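You operate a simulated robot arm through the tools that you are given. There is no shell and no other tool.

You run a simulated robot arm. Do the job below in one go: nothing can be reset, and whatever is moved stays where it is left.

JOB
Ink the locked plate and mark both blank boards at the mark press.
Fine: one print each; the board from the carriage goes on the ribs, the other stays on the carriage, drawn out.

The check looks at the end state, three seconds after you hand in, the way a careful person would. Anything else that was tipped, shoved, dropped, spilled or broken makes it a failure.

ROBOT AND FRAMES
A 7-joint arm with a two-finger parallel gripper, fixed in place. Base frame: the origin is on the floor under the middle of its stand, x ahead of it, y to its left, z up. Lengths are in mm, angles in rad, forces in N, time in s.
With the tool pointing down near the work surface it reaches from about 160 to 580 mm from the base axis. Its first joint turns from -2.496 to 2.496 rad. Payload 3 kg.
Tool frame: the origin (TCP) lies between the finger pads and is the grasp point; the fingertips stand 30 mm ahead of it; z points along the fingers, y is the line along which they close. The gripper opens to 94 mm. The fingers are 28 mm wide and 10 mm thick; the gripper's body (50 by 96 mm) begins 55 mm behind the TCP.
Orientation is that of the tool frame in the base frame, as [roll, pitch, yaw] about the fixed x, y, z axes, in that order (R = Rz(yaw) Ry(pitch) Rx(roll)). With the fingers straight down and closing along the base's y, the tool's x points along the base's -x, its y along +y and its z along -z.

CONTROLS
- The arm moves only by the tool arm_command. Its argument "moves" is one flat list of numbers, 7 for each row, row after row: the shift along the tool's x, y, z in mm, then the turn, a rotation vector about the tool's x, y, z in rad, then the finger opening in mm, from 0 to 94. In form: [x, y, z, wx, wy, wz, claw, x, y, z, wx, wy, wz, claw, ...]. A call has 1 to 20 rows; each row shifts and turns the commanded pose from where the row before left it, along the tool's axes as they then stand. A row lasts 0.2 s, in which the tool goes at most 50 mm and 0.15 rad; a call with a longer step from one row to the next is refused whole, and so is a gripper value outside its range. Where a pose cannot be reached the arm comes as near as it can. A force on the tool above 60 N (or 10 N above the force at the start of the call, whichever is more), or a blocked arm, ends the call early, and 0.2 s more pass. The fingers move at their own pace (about 45 mm/s each) and stop on an object; they squeeze with about 37 N. The grip force told is the motor's: it shows also when the fingers shut on nothing. Time passes only in rows, and 0.2 s behind the last, so rows that do not move let the fingers close. The reply holds the time, the measured pose of the TCP, the force on the tool along the base axes, the opening and the grip force, in the units named above and with some noise, with the torque about the TCP (base axes, N m) and any sound that the robot's microphone picked up.
- Cameras (640 x 400 px; columns grow to the right, rows downward): "scene" is fixed at [392.9, -512, 1547.4]; the picture's right is [0.98, -0.21, 0.00], its down [-0.11, -0.48, -0.87] and it looks along [0.18, 0.85, -0.50] (base axes); focal length 311 px, centre (320, 200). "wrist" rides on the gripper at [76, 14, -103] in the tool frame; the picture's right is [-0.18, 0.98, 0.00], its down [-0.75, -0.14, -0.64] and it looks along [-0.63, -0.12, 0.77] (tool axes); focal length 243 px, centre (320, 200). There is no depth. A picture from a camera that has moved, and an enlarged one, comes with that camera's place and axes in the base frame and with its lens. The place of the scene camera against the robot may be out by one fixed shift of up to 18 mm in any direction.
- get_image(camera): a new picture of that camera. No time passes.
- slide_trunk(by): moves the trunk up (or, below 0, down) by that many mm; the arm rides with it, the base frame stays. It gives what a move gives, with no picture.
- enlarge(camera, box): a new picture of the part [left, top, right, bottom] of that camera's present view, enlarged. No time passes.
- sign_off(): hands the job in; it is judged then, once.

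Nothing tells you positions but the pictures and the camera data. Unless the task says otherwise, let go and move clear before handing in.

The tools are called after "Call:" as a command line: name --argument value ..., lists and objects as JSON in quotes. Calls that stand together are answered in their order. arm_command: Moves the arm, as the interface text tells. Its arguments: {"type":"object","properties":{"moves":{"type":"array","items":{"type":"number"}}},"required":["moves"]} The other tools are called the same way: slide_trunk (by) moves the trunk up or down; get_image (camera) takes a picture; enlarge (camera, box) takes an enlarged picture of a part of a camera's view; sign_off () hands the job in.

At the start:

```text
clock: 0.0
ee_pos: [611.6, 119.6, 1290.5]
tool_rot: [-3.14, 0.0, -3.141]
force: [0.3, 0.6, 0.1]
moment: [-0.01, 0.04, 0.01]
opening: 94.0
gripper_force: 0.0
trunk travel left (down, up): [-150.0, 240.0]
```

scene: 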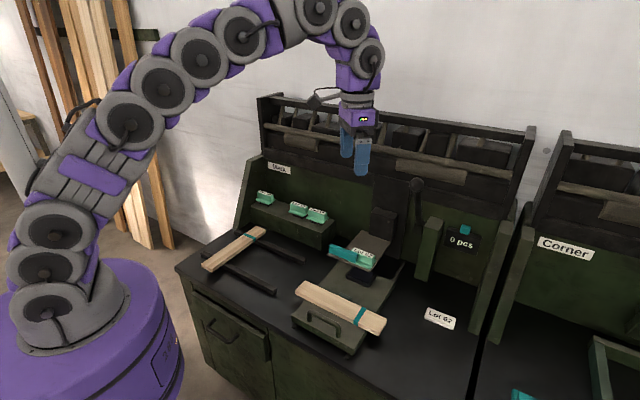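
wrist: 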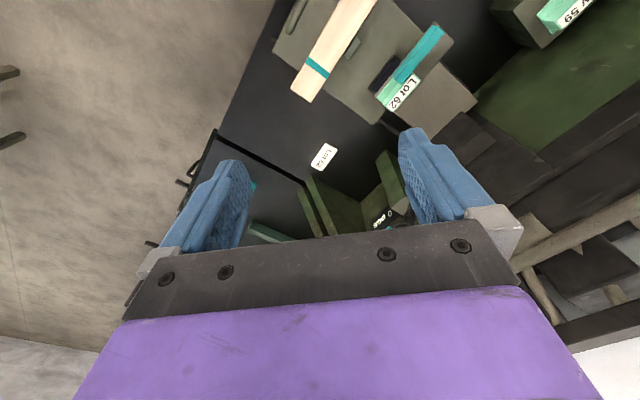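

I see a workbench with a press that has a lever, a carriage drawn out with a board on it, a second board resting on two ribs on the left, a teal item by the plate, and a shelf of plates. I'll look closer before I move anything.

Call:
enlarge --camera "scene" --box '[170, 130, 350, 242]'

Call:
enlarge --camera "scene" --box '[270, 160, 490, 297]'

Call:
enlarge --camera "scene" --box '[270, 230, 480, 360]'

Call:
enlarge --camera "wrist" --box '[260, 0, 500, 150]'

```text
3.56 times, centred on (260, 186) of scene
camera zoom: at [392.9, -512.0, 1547.4], right [0.98, -0.21, 0.0], down [-0.11, -0.48, -0.87], along [0.18, 0.85, -0.5], focal length 1105 px, centre (533, 250)
```

zoom: 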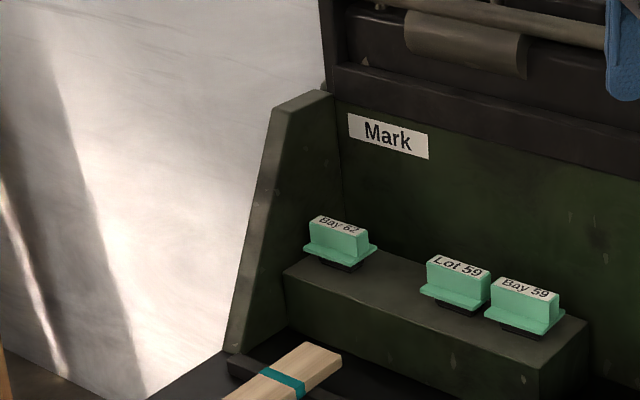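

```text
2.91 times, centred on (380, 228) of scene
camera zoom: at [392.9, -512.0, 1547.4], right [0.98, -0.21, 0.0], down [-0.11, -0.48, -0.87], along [0.18, 0.85, -0.5], focal length 904 px, centre (146, 117)
```

zoom: 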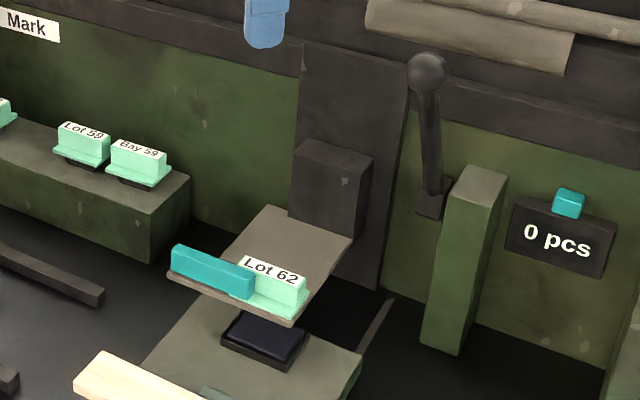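

```text
3.05 times, centred on (375, 295) of scene
camera zoom: at [392.9, -512.0, 1547.4], right [0.98, -0.21, 0.0], down [-0.11, -0.48, -0.87], along [0.18, 0.85, -0.5], focal length 947 px, centre (152, -90)
```

zoom: 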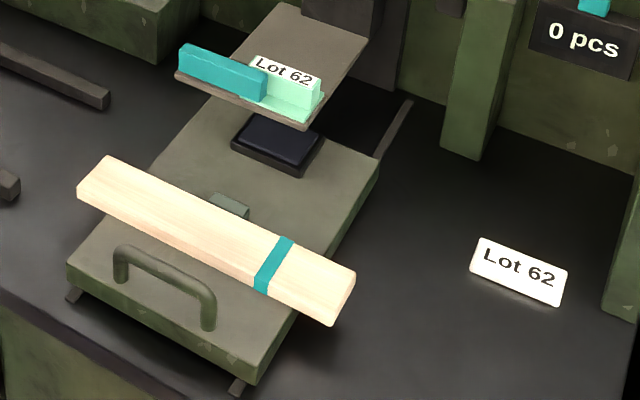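

```text
2.67 times, centred on (380, 75) of wrist
camera zoom: at [534.8, 135.0, 1393.1], right [0.18, 0.98, 0.0], down [0.75, -0.14, 0.64], along [0.63, -0.12, -0.77], focal length 647 px, centre (160, 533)
```

zoom: 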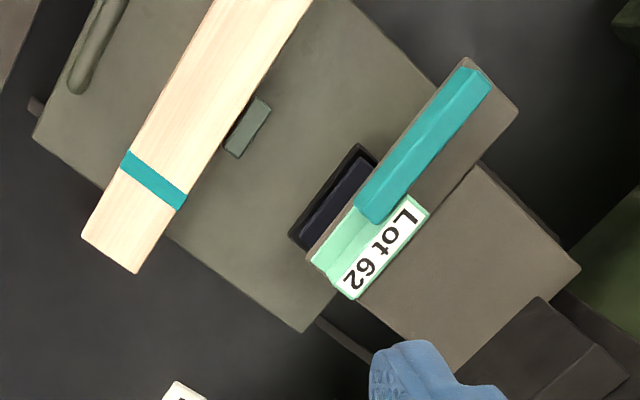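

The bench sits about 45° to the base. The press lever is at the back right, and the ink pad is under the plate while the carriage is drawn out. I'll turn the tool to face the bench for a better look.

Call:
arm_command --moves '[0, 0, 0, 0, 0, -0.15, 94, 0, 0, 0, 0, 0, -0.15, 94, 0, 0, 0, 0, 0, -0.15, 94, 0, 0, 0, 0, 0, -0.15, 94, 0, 0, 0, 0, 0, -0.15, 94, 0, 0, 0, 0, 0, -0.035, 94]'

Call:
get_image --camera "wrist"

Call:
get_image --camera "scene"

```text
clock: 1.4
ee_pos: [608.9, 119.1, 1291.2]
tool_rot: [3.141, 0.001, -2.355]
force: [-0.2, -0.4, -0.2]
moment: [-0.02, 0.01, -0.01]
opening: 94.0
gripper_force: 0.0
trunk travel left (down, up): [-150.0, 240.0]
```

```text
taken
camera wrist: at [544.3, 76.3, 1394.1], right [-0.57, 0.82, 0.0], down [0.63, 0.43, 0.64], along [0.53, 0.36, -0.77], focal length 243 px, centre (320, 200)
```

wrist: 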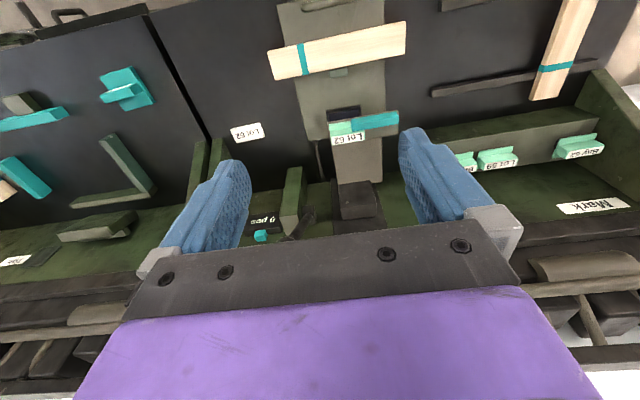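

```text
taken
```

scene: 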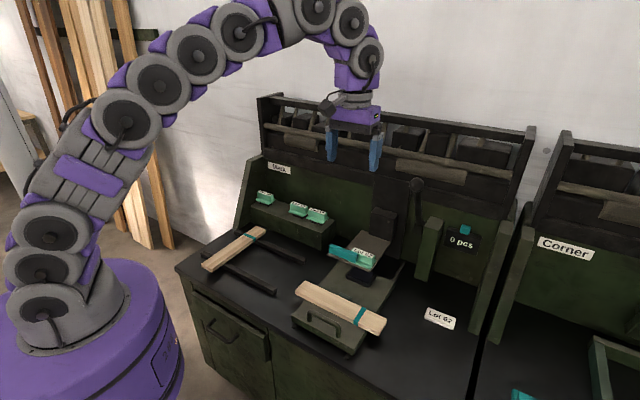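

The view now faces the bench. I'll zoom in on the press, the lever and the boards from this pose to locate them.

Call:
enlarge --camera "wrist" --box '[240, 0, 420, 112]'

Call:
enlarge --camera "wrist" --box '[220, 100, 420, 245]'

Call:
enlarge --camera "wrist" --box '[420, 0, 640, 165]'

Call:
enlarge --camera "scene" --box '[360, 170, 480, 290]'

```text
3.56 times, centred on (330, 56) of wrist
camera zoom: at [544.3, 76.3, 1394.1], right [-0.57, 0.82, 0.0], down [0.63, 0.43, 0.64], along [0.53, 0.36, -0.77], focal length 863 px, centre (284, 712)
```

zoom: 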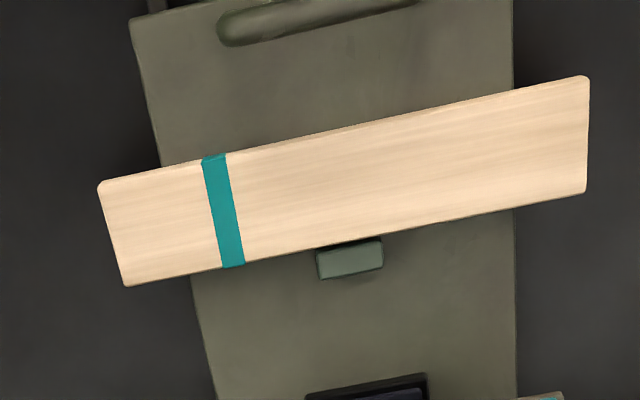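

```text
2.76 times, centred on (320, 172) of wrist
camera zoom: at [544.3, 76.3, 1394.1], right [-0.57, 0.82, 0.0], down [0.63, 0.43, 0.64], along [0.53, 0.36, -0.77], focal length 669 px, centre (320, 276)
```

zoom: 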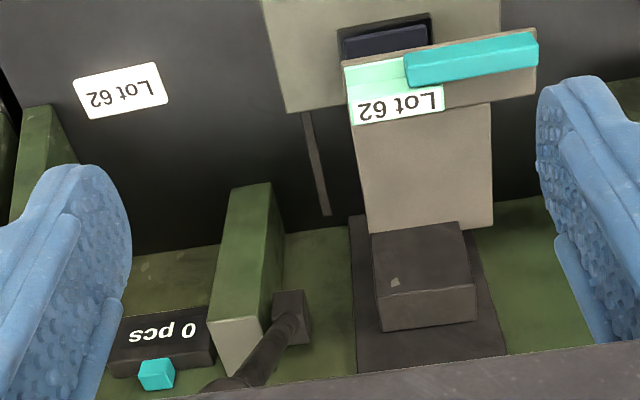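

```text
2.42 times, centred on (530, 82) of wrist
camera zoom: at [544.3, 76.3, 1394.1], right [-0.57, 0.82, 0.0], down [0.63, 0.43, 0.64], along [0.53, 0.36, -0.77], focal length 588 px, centre (-189, 485)
```

zoom: 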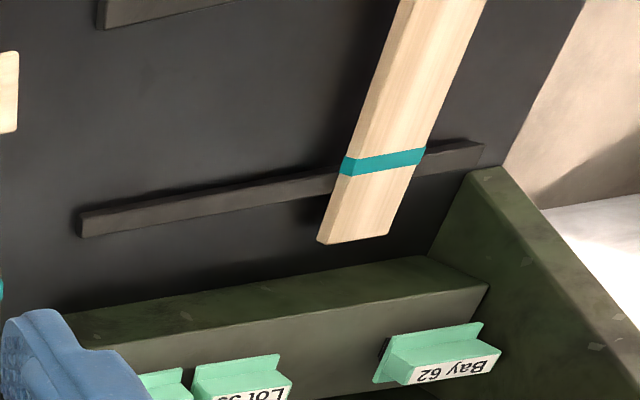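

```text
3.33 times, centred on (420, 230) of scene
camera zoom: at [392.9, -512.0, 1547.4], right [0.98, -0.21, 0.0], down [-0.11, -0.48, -0.87], along [0.18, 0.85, -0.5], focal length 1036 px, centre (-13, 100)
```

zoom: 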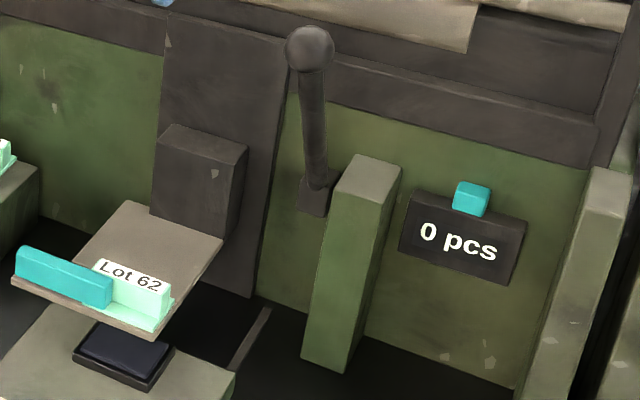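

The lever sits next to the press column, and the plate in the press is Lot 62, which matches the card. I'll lower the arm in front of the press for closer views to triangulate from.

Call:
arm_command --moves '[19.3, 2.9, 41.6, 0, 0, 0, 94, 19.3, 2.9, 41.6, 0, 0, 0, 94, 19.3, 2.9, 41.6, 0, 0, 0, 94, 19.3, 2.9, 41.6, 0, 0, 0, 94, 19.3, 2.9, 41.6, 0, 0, 0, 94, 19.3, 2.9, 41.6, 0, 0, 0, 94, 19.3, 2.9, 41.6, 0, 0, 0, 94]'

Call:
get_image --camera "wrist"

Call:
get_image --camera "scene"

```text
clock: 3.0
ee_pos: [499.5, 38.1, 999.6]
tool_rot: [3.141, -0.001, -2.357]
force: [0.7, 0.0, -0.1]
moment: [-0.01, -0.01, -0.01]
opening: 93.8
gripper_force: 0.1
trunk travel left (down, up): [-150.0, 240.0]
```

```text
taken
camera wrist: at [435.5, -4.4, 1103.2], right [-0.57, 0.82, 0.0], down [0.63, 0.43, 0.64], along [0.53, 0.36, -0.77], focal length 243 px, centre (320, 200)
```

wrist: 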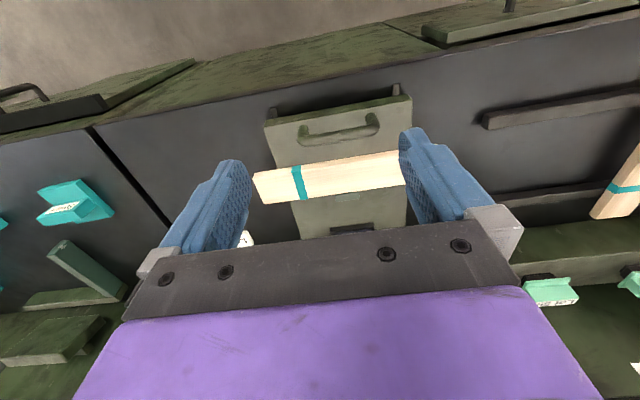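

```text
taken
```

scene: 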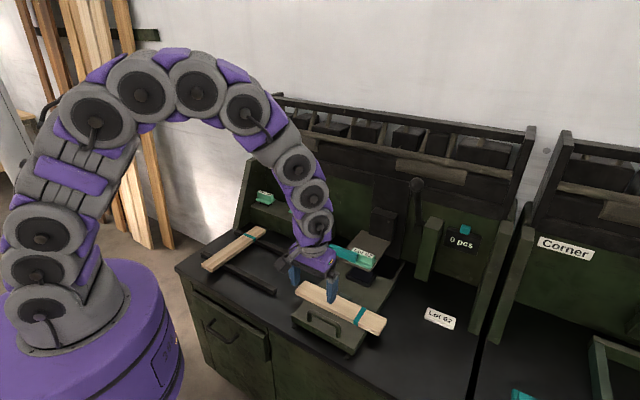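

The handle, the board and the carriage front are all in view from here. I'll zoom in to measure them against the higher view.

Call:
enlarge --camera "wrist" --box '[230, 80, 440, 211]'

Call:
enlarge --camera "wrist" --box '[440, 60, 640, 185]'

```text
3.05 times, centred on (335, 146) of wrist
camera zoom: at [435.5, -4.4, 1103.2], right [-0.57, 0.82, 0.0], down [0.63, 0.43, 0.64], along [0.53, 0.36, -0.77], focal length 739 px, centre (274, 366)
```

zoom: 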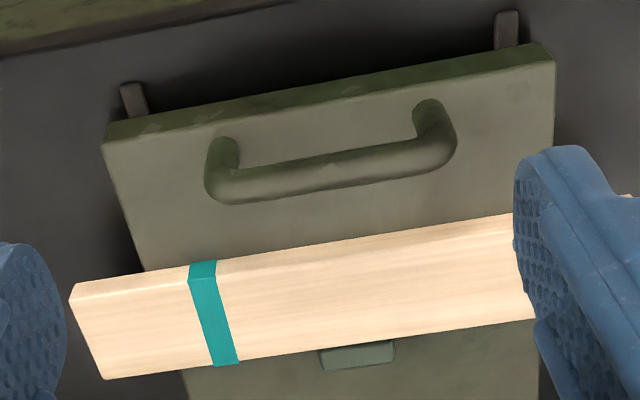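

```text
3.20 times, centred on (540, 122) of wrist
camera zoom: at [435.5, -4.4, 1103.2], right [-0.57, 0.82, 0.0], down [0.63, 0.43, 0.64], along [0.53, 0.36, -0.77], focal length 776 px, centre (-384, 448)
```

zoom: 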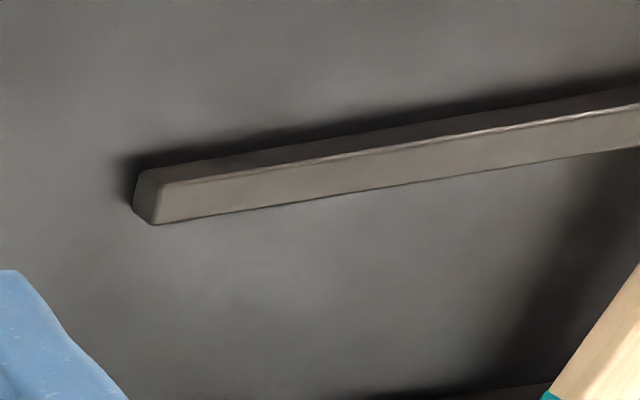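

I estimate bench z at about 714, carriage top at about 762, and board top at about 775. The plate is above the pad. Next I want to see the lever from the front, so I'll move and tilt the tool to view it.

Call:
arm_command --moves '[-30, -28.5, -20, 0, 0, 0, 94, -30, -28.5, -20, 0, 0, 0, 94, -30, -28.5, -20, 0, 0, 0, 94, -30, -28.5, -20, 0, 0, 0, 94, 0, 0, 0, 0, -0.15, 0, 94, 0, 0, 0, 0, -0.15, 0, 94, 0, 0, 0, 0, -0.15, 0, 94, 0, 0, 0, 0, -0.15, 0, 94]'

Call:
get_image --camera "wrist"

Call:
get_image --camera "scene"

```text
clock: 4.8
ee_pos: [665.0, 41.1, 1079.4]
tool_rot: [3.14, 0.602, -2.356]
force: [-0.1, 0.9, -0.1]
moment: [0.0, 0.01, -0.04]
opening: 93.9
gripper_force: 0.0
trunk travel left (down, up): [-150.0, 240.0]
```

```text
taken
camera wrist: at [568.9, -33.8, 1121.3], right [-0.59, 0.8, 0.1], down [0.28, 0.08, 0.96], along [0.76, 0.59, -0.27], focal length 243 px, centre (320, 200)
```

wrist: 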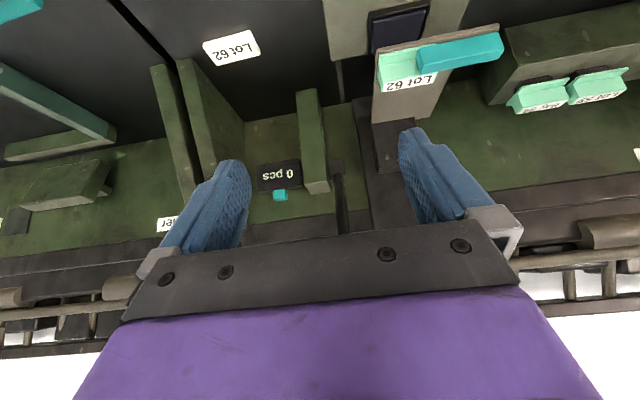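

```text
taken
```

scene: 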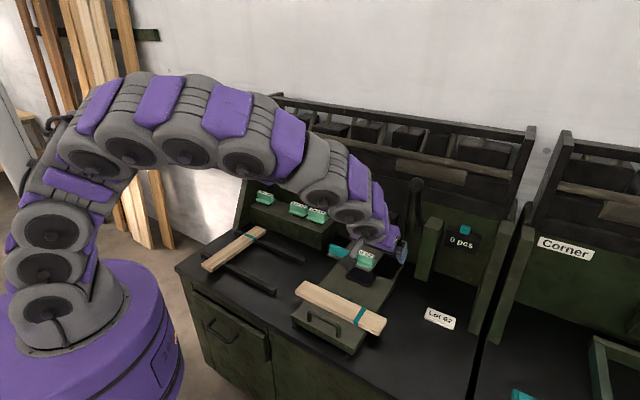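

The gripper body hides the ball from this angle. I'll tilt further and lower a bit so the lever sits inside the clear part of the view.

Call:
arm_command --moves '[42, 0, 8, 0, 0, 0, 94, 42, 0, 8, 0, 0, 0, 94, 0, 0, 0, 0, -0.15, 0, 94, 0, 0, 0, 0, -0.15, 0, 94, 0, 0, 0, 0, -0.15, 0, 94]'

Call:
get_image --camera "wrist"

```text
clock: 6.0
ee_pos: [622.5, -1.2, 1018.1]
tool_rot: [3.139, 1.05, -2.359]
force: [0.6, 0.5, -0.4]
moment: [0.02, 0.02, 0.0]
opening: 93.9
gripper_force: 0.1
trunk travel left (down, up): [-150.0, 240.0]
```

```text
taken
camera wrist: at [522.2, -79.9, 1003.5], right [-0.63, 0.76, 0.16], down [-0.03, -0.23, 0.97], along [0.78, 0.61, 0.17], focal length 243 px, centre (320, 200)
```

wrist: 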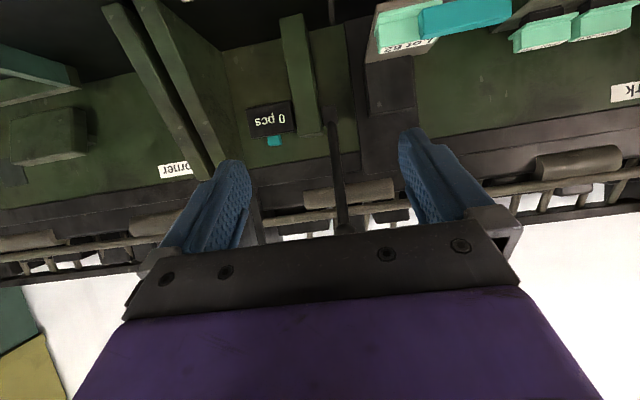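

Call:
enlarge --camera "wrist" --box '[250, 80, 430, 260]'

Call:
enlarge --camera "wrist" --box '[330, 0, 530, 125]'

```text
2.22 times, centred on (340, 170) of wrist
camera zoom: at [522.2, -79.9, 1003.5], right [-0.63, 0.76, 0.16], down [-0.03, -0.23, 0.97], along [0.78, 0.61, 0.17], focal length 539 px, centre (276, 267)
```

zoom: 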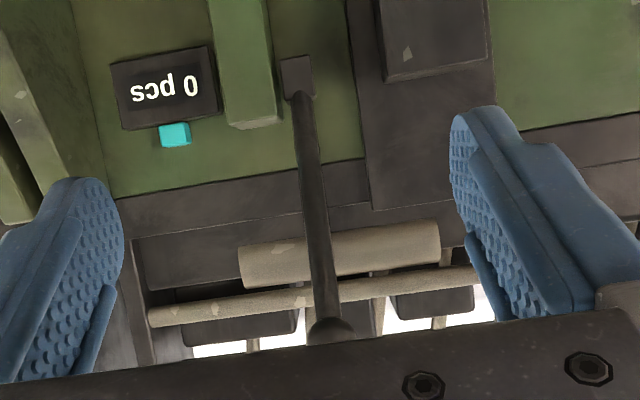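

```text
3.20 times, centred on (430, 62) of wrist
camera zoom: at [522.2, -79.9, 1003.5], right [-0.63, 0.76, 0.16], down [-0.03, -0.23, 0.97], along [0.78, 0.61, 0.17], focal length 776 px, centre (-32, 640)
```

zoom: 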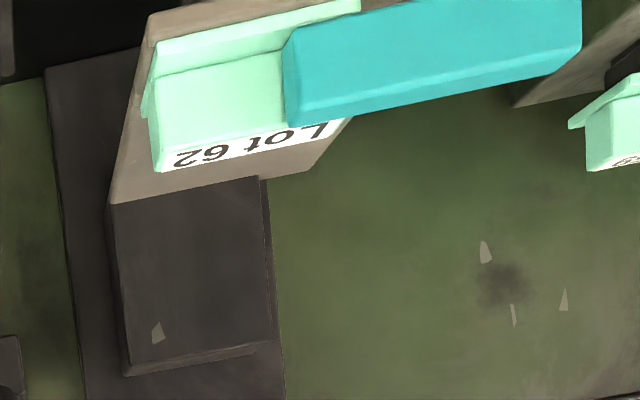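

I make the lever pivot about (944, 318, 907) and the ball about (841, 216, 1144). The lever leans forward and should pull down toward me, so I'll move to a pre-grasp pose short of the ball.

Call:
arm_command --moves '[-43.8, 0, 19.1, 0, 0, 0, 80, -43.8, 0, 19.1, 0, 0, 0, 80, -43.8, 0, 19.1, 0, 0, 0, 80, -43.8, 0, 19.1, 0, 0, 0, 80, -43.8, 0, 19.1, 0, 0, 0, 80, -43.8, 0, 19.1, 0, 0, 0, 80]'

Call:
get_image --camera "wrist"

Call:
get_image --camera "scene"

```text
clock: 7.4
ee_pos: [785.8, 164.6, 1187.8]
tool_rot: [-3.139, 1.047, -2.354]
force: [-0.2, 0.5, -0.4]
moment: [0.0, 0.02, -0.02]
opening: 79.8
gripper_force: 0.2
trunk travel left (down, up): [-150.0, 240.0]
```

```text
taken
camera wrist: at [685.3, 86.1, 1174.3], right [-0.63, 0.76, 0.16], down [-0.03, -0.23, 0.97], along [0.78, 0.61, 0.16], focal length 243 px, centre (320, 200)
```

wrist: 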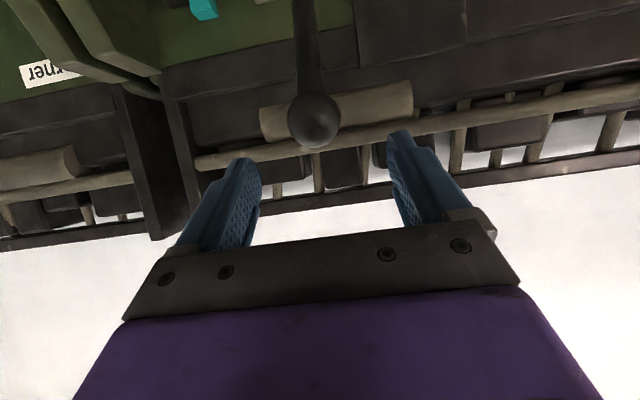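

```text
taken
```

scene: 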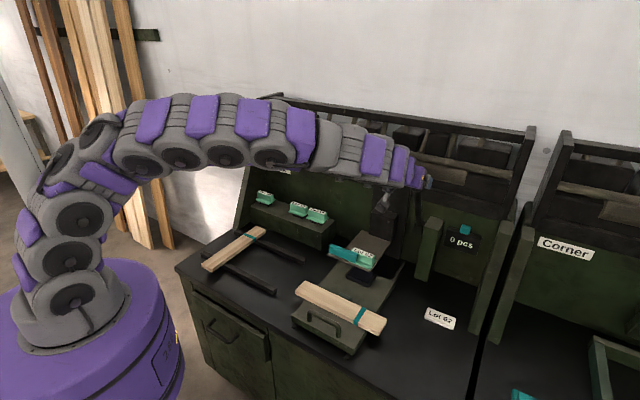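

The ball sits where I computed it, with a diameter of about 42 mm. I'll go in along the tool axis and close on it.

Call:
arm_command --moves '[0, -1, 29, 0, 0, 0, 80, 0, -0.9, 29, 0, 0, 0, 80, 0, -0.9, 29, 0, 0, 0, 80, 0, 0, 0, 0, 0, 0, 0, 0, 0, 0, 0, 0, 0, 0, 0, 0, 0, 0, 0, 0, 0]'

Call:
get_image --camera "wrist"

Call:
get_image --camera "scene"

```text
clock: 8.8
ee_pos: [838.7, 213.4, 1148.3]
tool_rot: [-3.14, 1.048, -2.354]
force: [-4.0, -0.4, 2.0]
moment: [0.15, 0.22, 0.38]
opening: 45.6
gripper_force: 33.0
trunk travel left (down, up): [-150.0, 240.0]
```

```text
taken
camera wrist: at [739.5, 134.8, 1133.1], right [-0.63, 0.76, 0.16], down [-0.03, -0.23, 0.97], along [0.78, 0.61, 0.17], focal length 243 px, centre (320, 200)
```

wrist: 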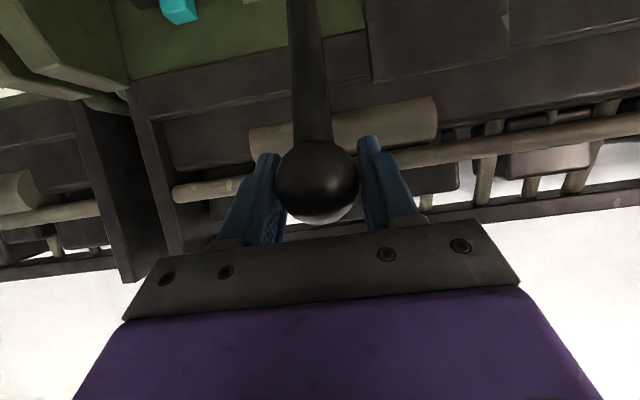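

```text
taken
```

scene: 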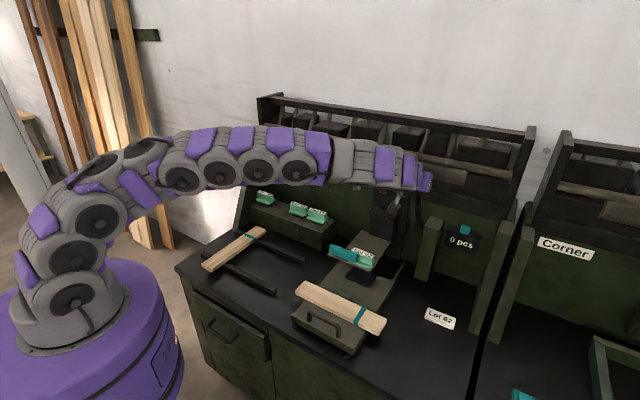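

I have the ball, with a grip reading of 45.6 mm. I'll pull the lever along its arc in small steps and watch the forces and sounds.

Call:
arm_command --moves '[13.1, 0, -6.65, 0, 0, 0, 0, 13.43, 0, -5.95, 0, 0, 0, 0, 13.72, 0, -5.24, 0, 0, 0, 0, 13.98, 0, -4.51, 0, 0, 0, 0]'

Call:
get_image --camera "scene"

```text
clock: 9.8
ee_pos: [809.0, 182.8, 1110.7]
tool_rot: [-3.138, 1.05, -2.354]
force: [2.8, 5.5, 2.7]
moment: [0.98, -0.6, 0.02]
opening: 41.4
gripper_force: 45.1
trunk travel left (down, up): [-150.0, 240.0]
```

```text
taken
```

scene: 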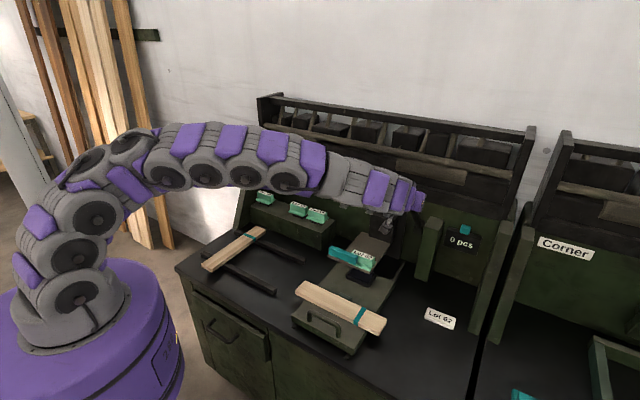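

Call:
get_image --camera "wrist"

Call:
enlarge --camera "scene" --box '[300, 170, 480, 300]'

```text
taken
camera wrist: at [708.8, 103.9, 1096.4], right [-0.63, 0.76, 0.16], down [-0.03, -0.23, 0.97], along [0.77, 0.61, 0.17], focal length 243 px, centre (320, 200)
```

wrist: 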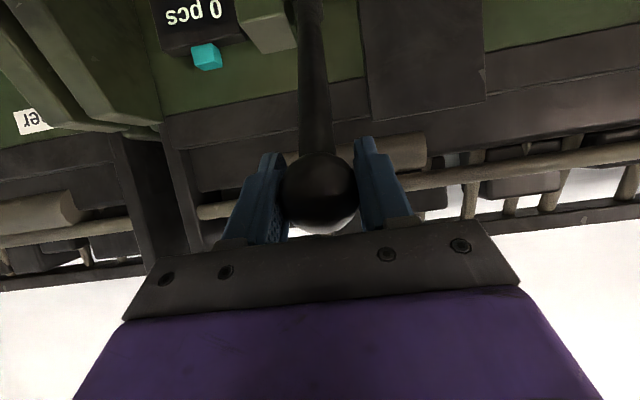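

```text
3.08 times, centred on (390, 235) of scene
camera zoom: at [392.9, -512.0, 1547.4], right [0.98, -0.21, 0.0], down [-0.11, -0.48, -0.87], along [0.18, 0.85, -0.5], focal length 956 px, centre (105, 92)
```

zoom: 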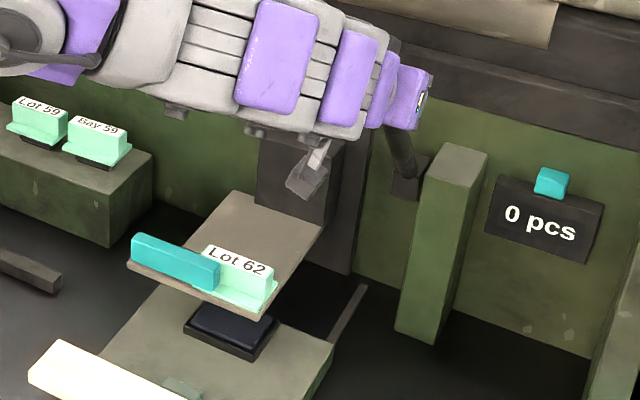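

The lever and head are following, and the head is coming down onto the pad. I'll continue the pull.

Call:
arm_command --moves '[14.19, 0, -3.78, 0, 0, 0, 0, 14.37, 0, -3.03, 0, 0, 0, 0, 14.51, 0, -2.27, 0, 0, 0, 0, 14.61, 0, -1.51, 0, 0, 0, 0]'

Call:
get_image --camera "wrist"

Call:
enlarge --camera "scene" --box '[300, 170, 480, 300]'

```text
clock: 10.8
ee_pos: [780.4, 154.8, 1066.5]
tool_rot: [-3.138, 1.05, -2.355]
force: [3.7, 6.5, 1.4]
moment: [0.89, -0.64, 0.03]
opening: 41.9
gripper_force: 44.7
trunk travel left (down, up): [-150.0, 240.0]
```

```text
taken
camera wrist: at [680.7, 75.9, 1052.4], right [-0.63, 0.76, 0.16], down [-0.03, -0.23, 0.97], along [0.78, 0.61, 0.17], focal length 243 px, centre (320, 200)
```

wrist: 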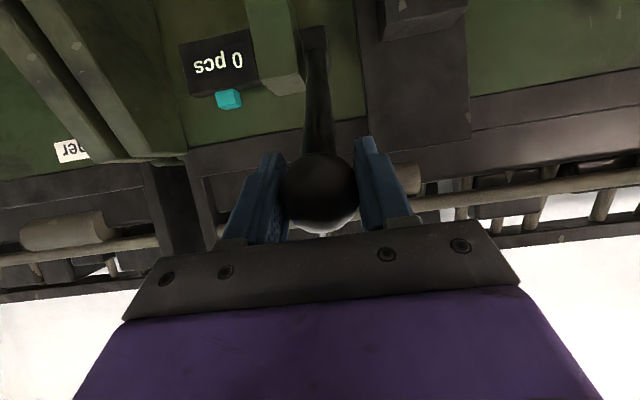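

```text
3.08 times, centred on (390, 235) of scene
camera zoom: at [392.9, -512.0, 1547.4], right [0.98, -0.21, 0.0], down [-0.11, -0.48, -0.87], along [0.18, 0.85, -0.5], focal length 956 px, centre (105, 92)
```

zoom: 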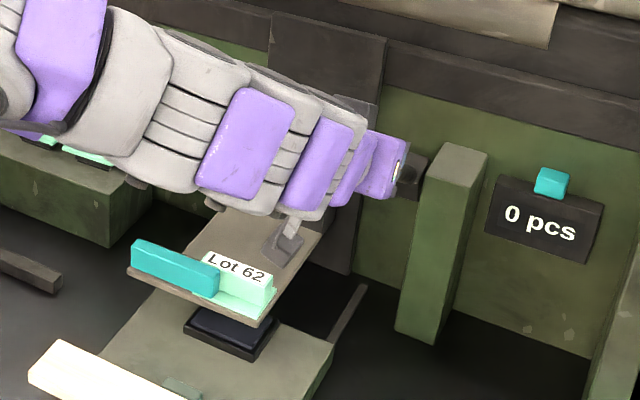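

The head has dropped about 13 mm so far and forces are low. I'll keep pulling along the arc.

Call:
arm_command --moves '[14.67, 0, -0.74, 0, 0, 0, 0, 14.69, 0, 0, 0, 0, 0, 0, 14.67, 0, 0.79, 0, 0, 0, 0, 14.61, 0, 1.56, 0, 0, 0, 0]'

Call:
get_image --camera "wrist"

Call:
enlarge --camera "scene" --box '[300, 170, 480, 300]'

```text
clock: 11.8
ee_pos: [761.1, 134.1, 1013.5]
tool_rot: [-3.14, 1.05, -2.352]
force: [-9.0, 5.0, 5.7]
moment: [0.84, -0.45, 0.07]
opening: 41.6
gripper_force: 45.0
trunk travel left (down, up): [-150.0, 240.0]
```

```text
taken
camera wrist: at [660.5, 55.6, 999.2], right [-0.63, 0.76, 0.16], down [-0.03, -0.23, 0.97], along [0.78, 0.61, 0.17], focal length 243 px, centre (320, 200)
```

wrist: 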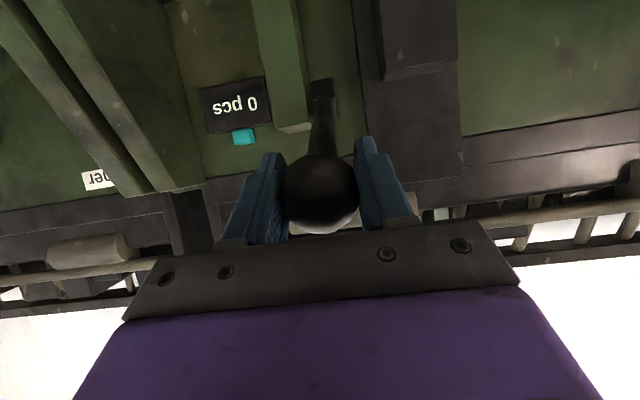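

```text
3.08 times, centred on (390, 235) of scene
camera zoom: at [392.9, -512.0, 1547.4], right [0.98, -0.21, 0.0], down [-0.11, -0.48, -0.87], along [0.18, 0.85, -0.5], focal length 956 px, centre (105, 92)
```

zoom: 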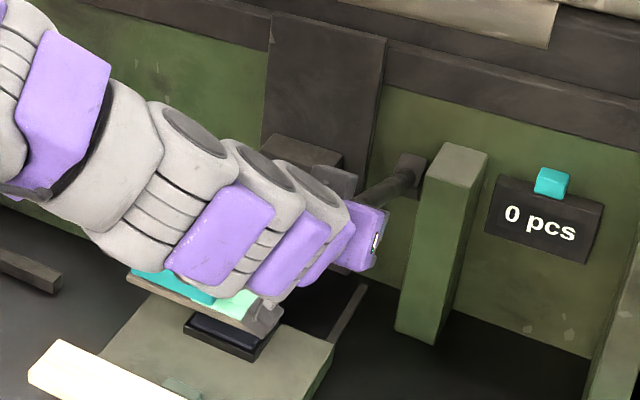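

Call:
arm_command --moves '[14.5, 0, 2.32, 0, 0, 0, 0, 14.36, 0, 3.08, 0, 0, 0, 0]'

Call:
enlarge --camera "scene" --box '[300, 170, 480, 300]'

```text
clock: 12.4
ee_pos: [755.0, 127.4, 986.1]
tool_rot: [-3.14, 1.049, -2.353]
force: [-9.7, 7.1, 4.5]
moment: [0.85, -0.51, -0.06]
opening: 41.5
gripper_force: 45.4
trunk travel left (down, up): [-150.0, 240.0]
```

```text
3.08 times, centred on (390, 235) of scene
camera zoom: at [392.9, -512.0, 1547.4], right [0.98, -0.21, 0.0], down [-0.11, -0.48, -0.87], along [0.18, 0.85, -0.5], focal length 956 px, centre (105, 92)
```

zoom: 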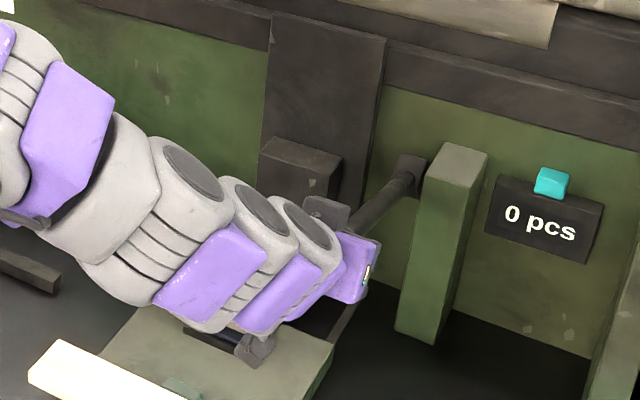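

Call:
arm_command --moves '[14.18, 0, 3.83, 0, 0, 0, 0, 13.96, 0, 4.56, 0, 0, 0, 0]'

Call:
get_image --camera "wrist"

Call:
enlarge --camera "scene" --box '[300, 170, 480, 300]'

```text
clock: 13.0
ee_pos: [749.0, 122.9, 958.5]
tool_rot: [-3.139, 1.049, -2.351]
force: [-6.6, 11.6, 6.6]
moment: [0.66, -0.56, 0.1]
opening: 41.4
gripper_force: 44.3
trunk travel left (down, up): [-150.0, 240.0]
```

```text
taken
camera wrist: at [649.7, 44.8, 944.0], right [-0.63, 0.76, 0.16], down [-0.03, -0.23, 0.97], along [0.77, 0.61, 0.17], focal length 243 px, centre (320, 200)
```

wrist: 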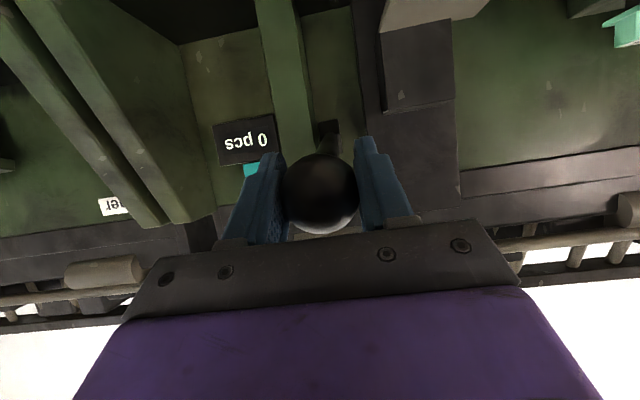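

```text
3.08 times, centred on (390, 235) of scene
camera zoom: at [392.9, -512.0, 1547.4], right [0.98, -0.21, 0.0], down [-0.11, -0.48, -0.87], along [0.18, 0.85, -0.5], focal length 956 px, centre (105, 92)
```

zoom: 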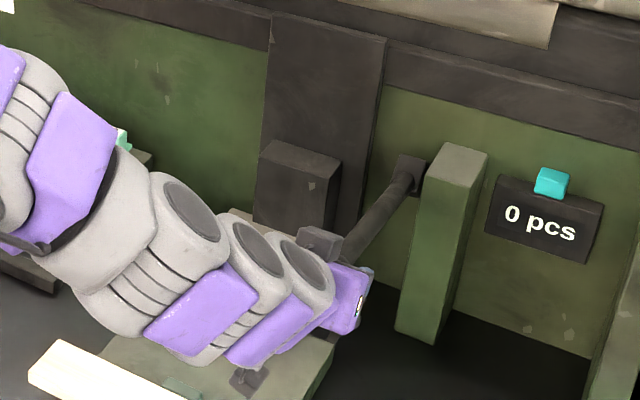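

Call:
arm_command --moves '[13.7, 0, 5.29, 0, 0, 0, 0, 13.41, 0, 6.0, 0, 0, 0, 0]'

Call:
enlarge --camera "scene" --box '[300, 170, 480, 300]'

```text
clock: 13.5
ee_pos: [748.6, 122.5, 950.9]
tool_rot: [-3.137, 1.076, -2.345]
force: [-10.3, 13.8, 26.5]
moment: [0.29, -0.58, 0.29]
opening: 41.6
gripper_force: 45.6
trunk travel left (down, up): [-150.0, 240.0]
stopped in row 2: the force on the tool passed its limit at 71 N (the readings are from after the stop); the commanded pose is now the measured one
```

```text
3.08 times, centred on (390, 235) of scene
camera zoom: at [392.9, -512.0, 1547.4], right [0.98, -0.21, 0.0], down [-0.11, -0.48, -0.87], along [0.18, 0.85, -0.5], focal length 956 px, centre (105, 92)
```

zoom: 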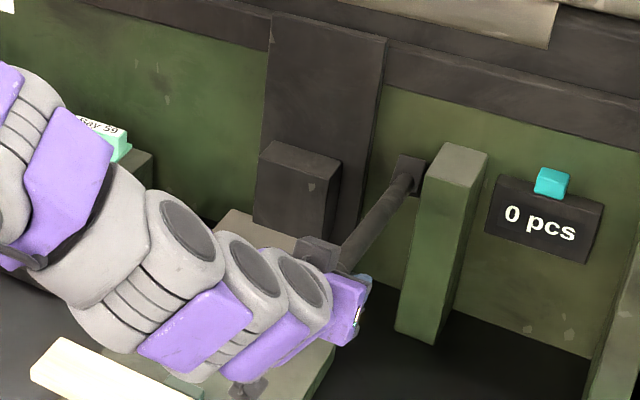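

The pull stopped at the force limit near a lever angle of 80°. I'll check whether that was the plate meeting the pad or the arm touching something.

Call:
get_image --camera "scene"

Call:
enlarge --camera "scene" --box '[280, 240, 430, 360]'

Call:
get_image --camera "wrist"

```text
taken
```

scene: 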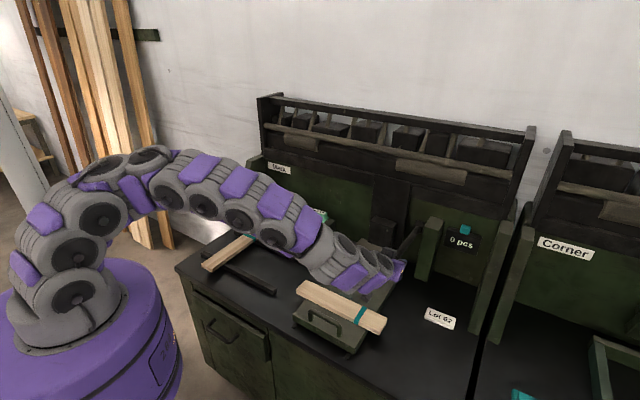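

```text
3.33 times, centred on (355, 300) of scene
camera zoom: at [392.9, -512.0, 1547.4], right [0.98, -0.21, 0.0], down [-0.11, -0.48, -0.87], along [0.18, 0.85, -0.5], focal length 1036 px, centre (203, -133)
```

zoom: 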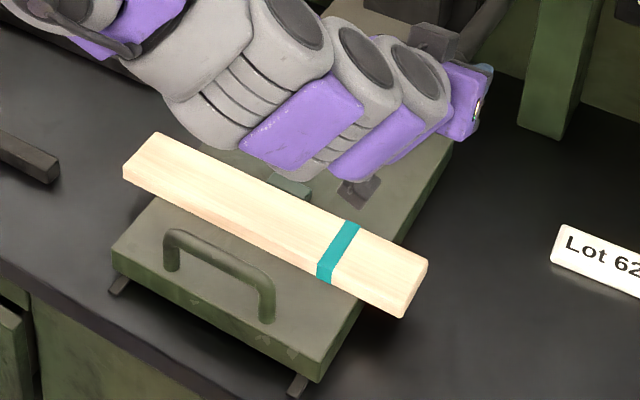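

```text
taken
camera wrist: at [649.5, 44.0, 932.9], right [-0.64, 0.75, 0.16], down [-0.05, -0.24, 0.97], along [0.77, 0.61, 0.19], focal length 243 px, centre (320, 200)
```

wrist: 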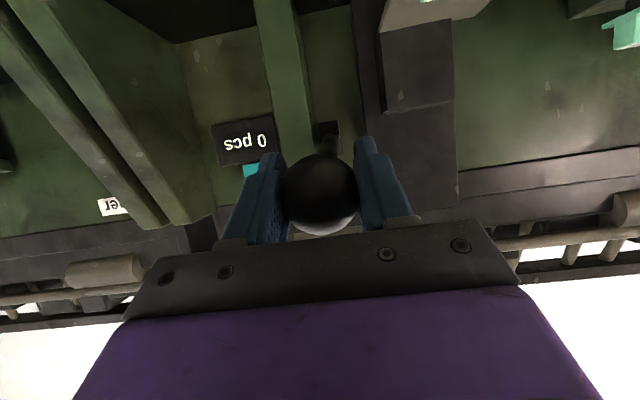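

This looks like firm contact of the plate on the pad, with 71 N peak and nothing else touched. I'll press lightly and hold a moment so the plate inks.

Call:
arm_command --moves '[4, 0, 1.5, 0, 0, 0, 0, 0, 0, 0, 0, 0, 0, 0, 0, 0, 0, 0, 0, 0, 0]'

Call:
enlarge --camera "scene" --box '[280, 240, 430, 360]'

```text
clock: 14.3
ee_pos: [749.8, 122.5, 948.8]
tool_rot: [-3.138, 1.083, -2.345]
force: [-26.1, 16.1, 22.1]
moment: [-0.18, 0.13, -0.22]
opening: 41.6
gripper_force: 44.6
trunk travel left (down, up): [-150.0, 240.0]
stopped in row 3: the force on the tool passed its limit at 62 N (the readings are from after the stop); the commanded pose is now the measured one
```

```text
3.33 times, centred on (355, 300) of scene
camera zoom: at [392.9, -512.0, 1547.4], right [0.98, -0.21, 0.0], down [-0.11, -0.48, -0.87], along [0.18, 0.85, -0.5], focal length 1036 px, centre (203, -133)
```

zoom: 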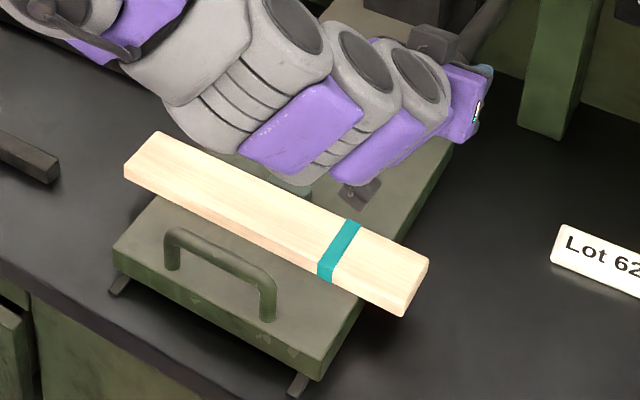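

I'll guide the lever back up the same arc.

Call:
arm_command --moves '[-18.86, 0, -6.24, 0, 0.033, 0, 0, -19.26, 0, -4.87, 0, 0, 0, 0, -19.56, 0, -3.52, 0, 0, 0, 0, -19.76, 0, -2.11, 0, 0, 0, 0, -19.86, 0, -0.73, 0, 0, 0, 0, -19.86, 0, 0.69, 0, 0, 0, 0]'

Call:
enlarge --camera "scene" --box '[280, 200, 430, 320]'

Call:
get_image --camera "wrist"

```text
clock: 15.7
ee_pos: [781.2, 154.1, 1056.5]
tool_rot: [-3.136, 1.044, -2.348]
force: [-40.3, 26.3, -2.1]
moment: [-0.75, 0.55, -0.25]
opening: 41.3
gripper_force: 45.0
trunk travel left (down, up): [-150.0, 240.0]
```

```text
3.33 times, centred on (355, 260) of scene
camera zoom: at [392.9, -512.0, 1547.4], right [0.98, -0.21, 0.0], down [-0.11, -0.48, -0.87], along [0.18, 0.85, -0.5], focal length 1036 px, centre (203, 0)
```

zoom: 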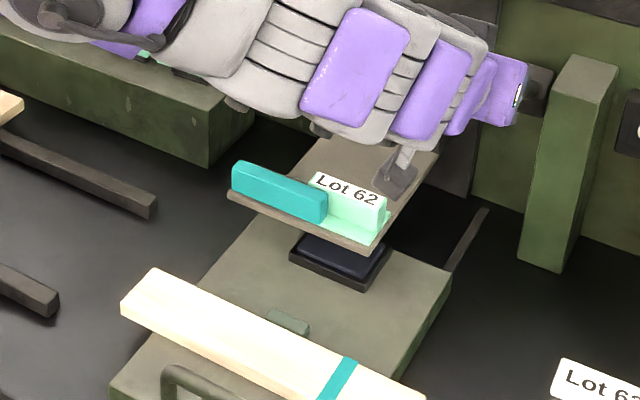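

```text
taken
camera wrist: at [680.4, 74.9, 1043.3], right [-0.63, 0.76, 0.16], down [-0.03, -0.22, 0.97], along [0.77, 0.61, 0.16], focal length 243 px, centre (320, 200)
```

wrist: 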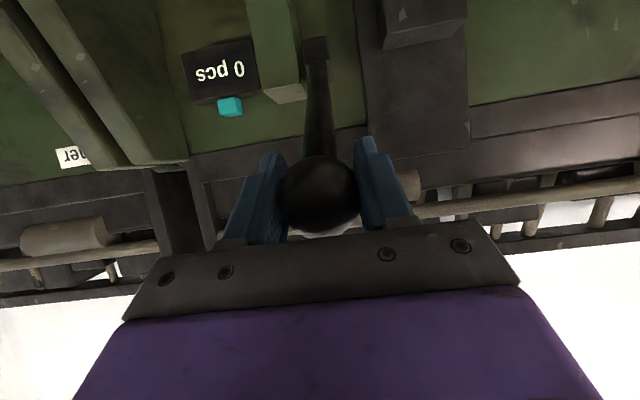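

The head is rising and has a small sideways strain of about 47 N. I'll correct that while finishing the lever return.

Call:
arm_command --moves '[-20.2, 0.8, 1.98, 0.005, 0, 0.003, 0, -20.0, 0.7, 3.42, 0, 0, 0, 0, -19.7, 0, 4.88, 0, 0, 0, 0, -19.3, 0, 6.27, 0, 0, 0, 0]'

Call:
enlarge --camera "scene" --box '[280, 170, 480, 320]'

```text
clock: 16.7
ee_pos: [820.1, 193.7, 1119.2]
tool_rot: [-3.132, 1.046, -2.351]
force: [-34.6, 25.2, -2.2]
moment: [-0.87, 0.25, -0.36]
opening: 41.6
gripper_force: 45.4
trunk travel left (down, up): [-150.0, 240.0]
```

```text
2.67 times, centred on (380, 245) of scene
camera zoom: at [392.9, -512.0, 1547.4], right [0.98, -0.21, 0.0], down [-0.11, -0.48, -0.87], along [0.18, 0.85, -0.5], focal length 829 px, centre (160, 80)
```

zoom: 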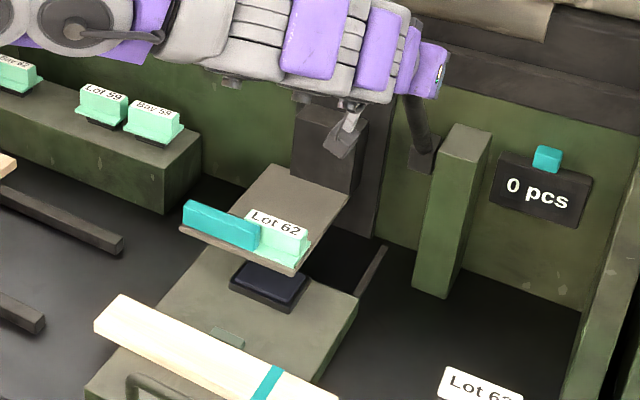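

Call:
arm_command --moves '[-18.8, 3, 7.67, 0, 0, 0, 0, -18.2, 3, 9.0, 0, 0, 0, 0, 0, 3, 0, 0, 0, 0, 0]'

Call:
get_image --camera "wrist"

```text
clock: 17.5
ee_pos: [840.8, 214.1, 1139.1]
tool_rot: [-3.139, 1.045, -2.365]
force: [-14.1, 5.0, -1.4]
moment: [-0.75, 0.51, -0.19]
opening: 41.6
gripper_force: 44.8
trunk travel left (down, up): [-150.0, 240.0]
```

```text
taken
camera wrist: at [739.4, 136.6, 1125.1], right [-0.62, 0.77, 0.16], down [-0.03, -0.22, 0.97], along [0.78, 0.6, 0.16], focal length 243 px, centre (320, 200)
```

wrist: 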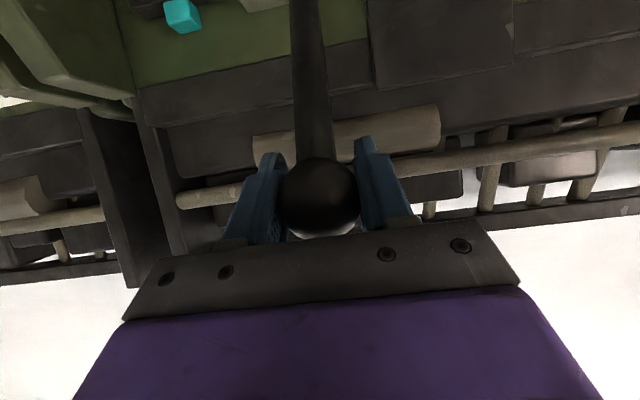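

The lever is back at its start angle. I'll open the fingers and back away along the tool axis.

Call:
arm_command --moves '[0, 0, 0, 0, 0, 0, 80, 0, 0, 0, 0, 0, 0, 80, 0, 0, 0, 0, 0, 0, 80, 0, 0, -30, 0, 0, 0, 80, 0, 0, -40, 0, 0, 0, 80, 0, 0, -40, 0, 0, 0, 80]'

Call:
get_image --camera "wrist"

Call:
get_image --camera "scene"

```text
clock: 18.9
ee_pos: [770.7, 146.2, 1196.1]
tool_rot: [3.139, 1.046, -2.363]
force: [-0.2, -0.2, 0.4]
moment: [0.02, 0.0, 0.03]
opening: 80.3
gripper_force: 0.0
trunk travel left (down, up): [-150.0, 240.0]
```

```text
taken
camera wrist: at [669.9, 69.5, 1181.6], right [-0.63, 0.76, 0.16], down [-0.03, -0.23, 0.97], along [0.78, 0.61, 0.16], focal length 243 px, centre (320, 200)
```

wrist: 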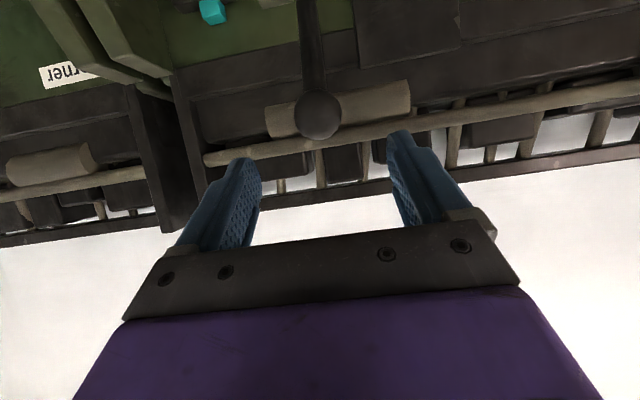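

```text
taken
```

scene: 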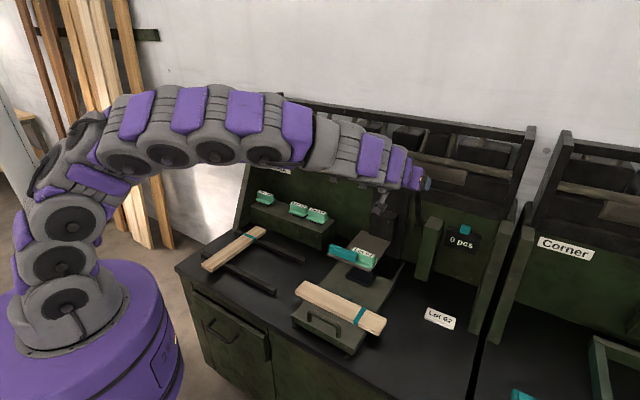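

Inking is done and the lever stayed up. I'll withdraw from the lever and get vertical over the handle area, turned so the fingers close along the carriage travel.

Call:
arm_command --moves '[19.2, 21.3, -33.2, 0, 0, 0, 80, 19.2, 21.3, -33.2, 0, 0, 0, 80, 19.2, 21.3, -33.2, 0, 0, 0, 80, 19.2, 21.3, -33.2, 0, 0, 0, 80, 19.2, 21.3, -33.2, 0, 0, 0, 80, 19.2, 21.3, -33.2, 0, 0, 0, 80, 0, 0, 0, 0, 0.1494, 0, 80, 0, 0, 0, 0, 0.1494, 0, 80, 0, 0, 0, 0, 0.1494, 0, 80, 0, 0, 0, 0, 0.1494, 0, 80, 0, 0, 0, 0, 0.1494, 0, 80, 0, 0, 0, 0, 0.1494, 0, 80, 0, 0, 0, 0, 0.1494, 0, 80]'

Call:
enlarge --camera "scene" --box '[280, 220, 430, 360]'

Call:
get_image --camera "wrist"

```text
clock: 21.7
ee_pos: [518.1, 81.9, 1194.3]
tool_rot: [-3.141, -0.007, -2.36]
force: [0.2, 0.4, 0.1]
moment: [0.0, 0.01, 0.02]
opening: 79.9
gripper_force: 0.0
trunk travel left (down, up): [-150.0, 240.0]
```

```text
2.86 times, centred on (355, 290) of scene
camera zoom: at [392.9, -512.0, 1547.4], right [0.98, -0.21, 0.0], down [-0.11, -0.48, -0.87], along [0.18, 0.85, -0.5], focal length 888 px, centre (220, -57)
```

zoom: 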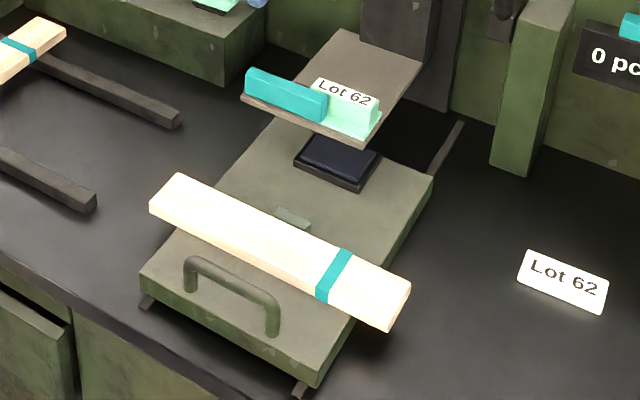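

```text
taken
camera wrist: at [454.7, 40.2, 1297.9], right [-0.56, 0.83, 0.0], down [0.64, 0.43, 0.64], along [0.53, 0.36, -0.77], focal length 243 px, centre (320, 200)
```

wrist: 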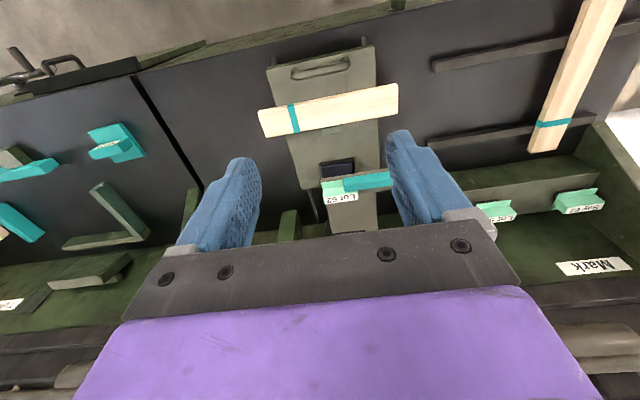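

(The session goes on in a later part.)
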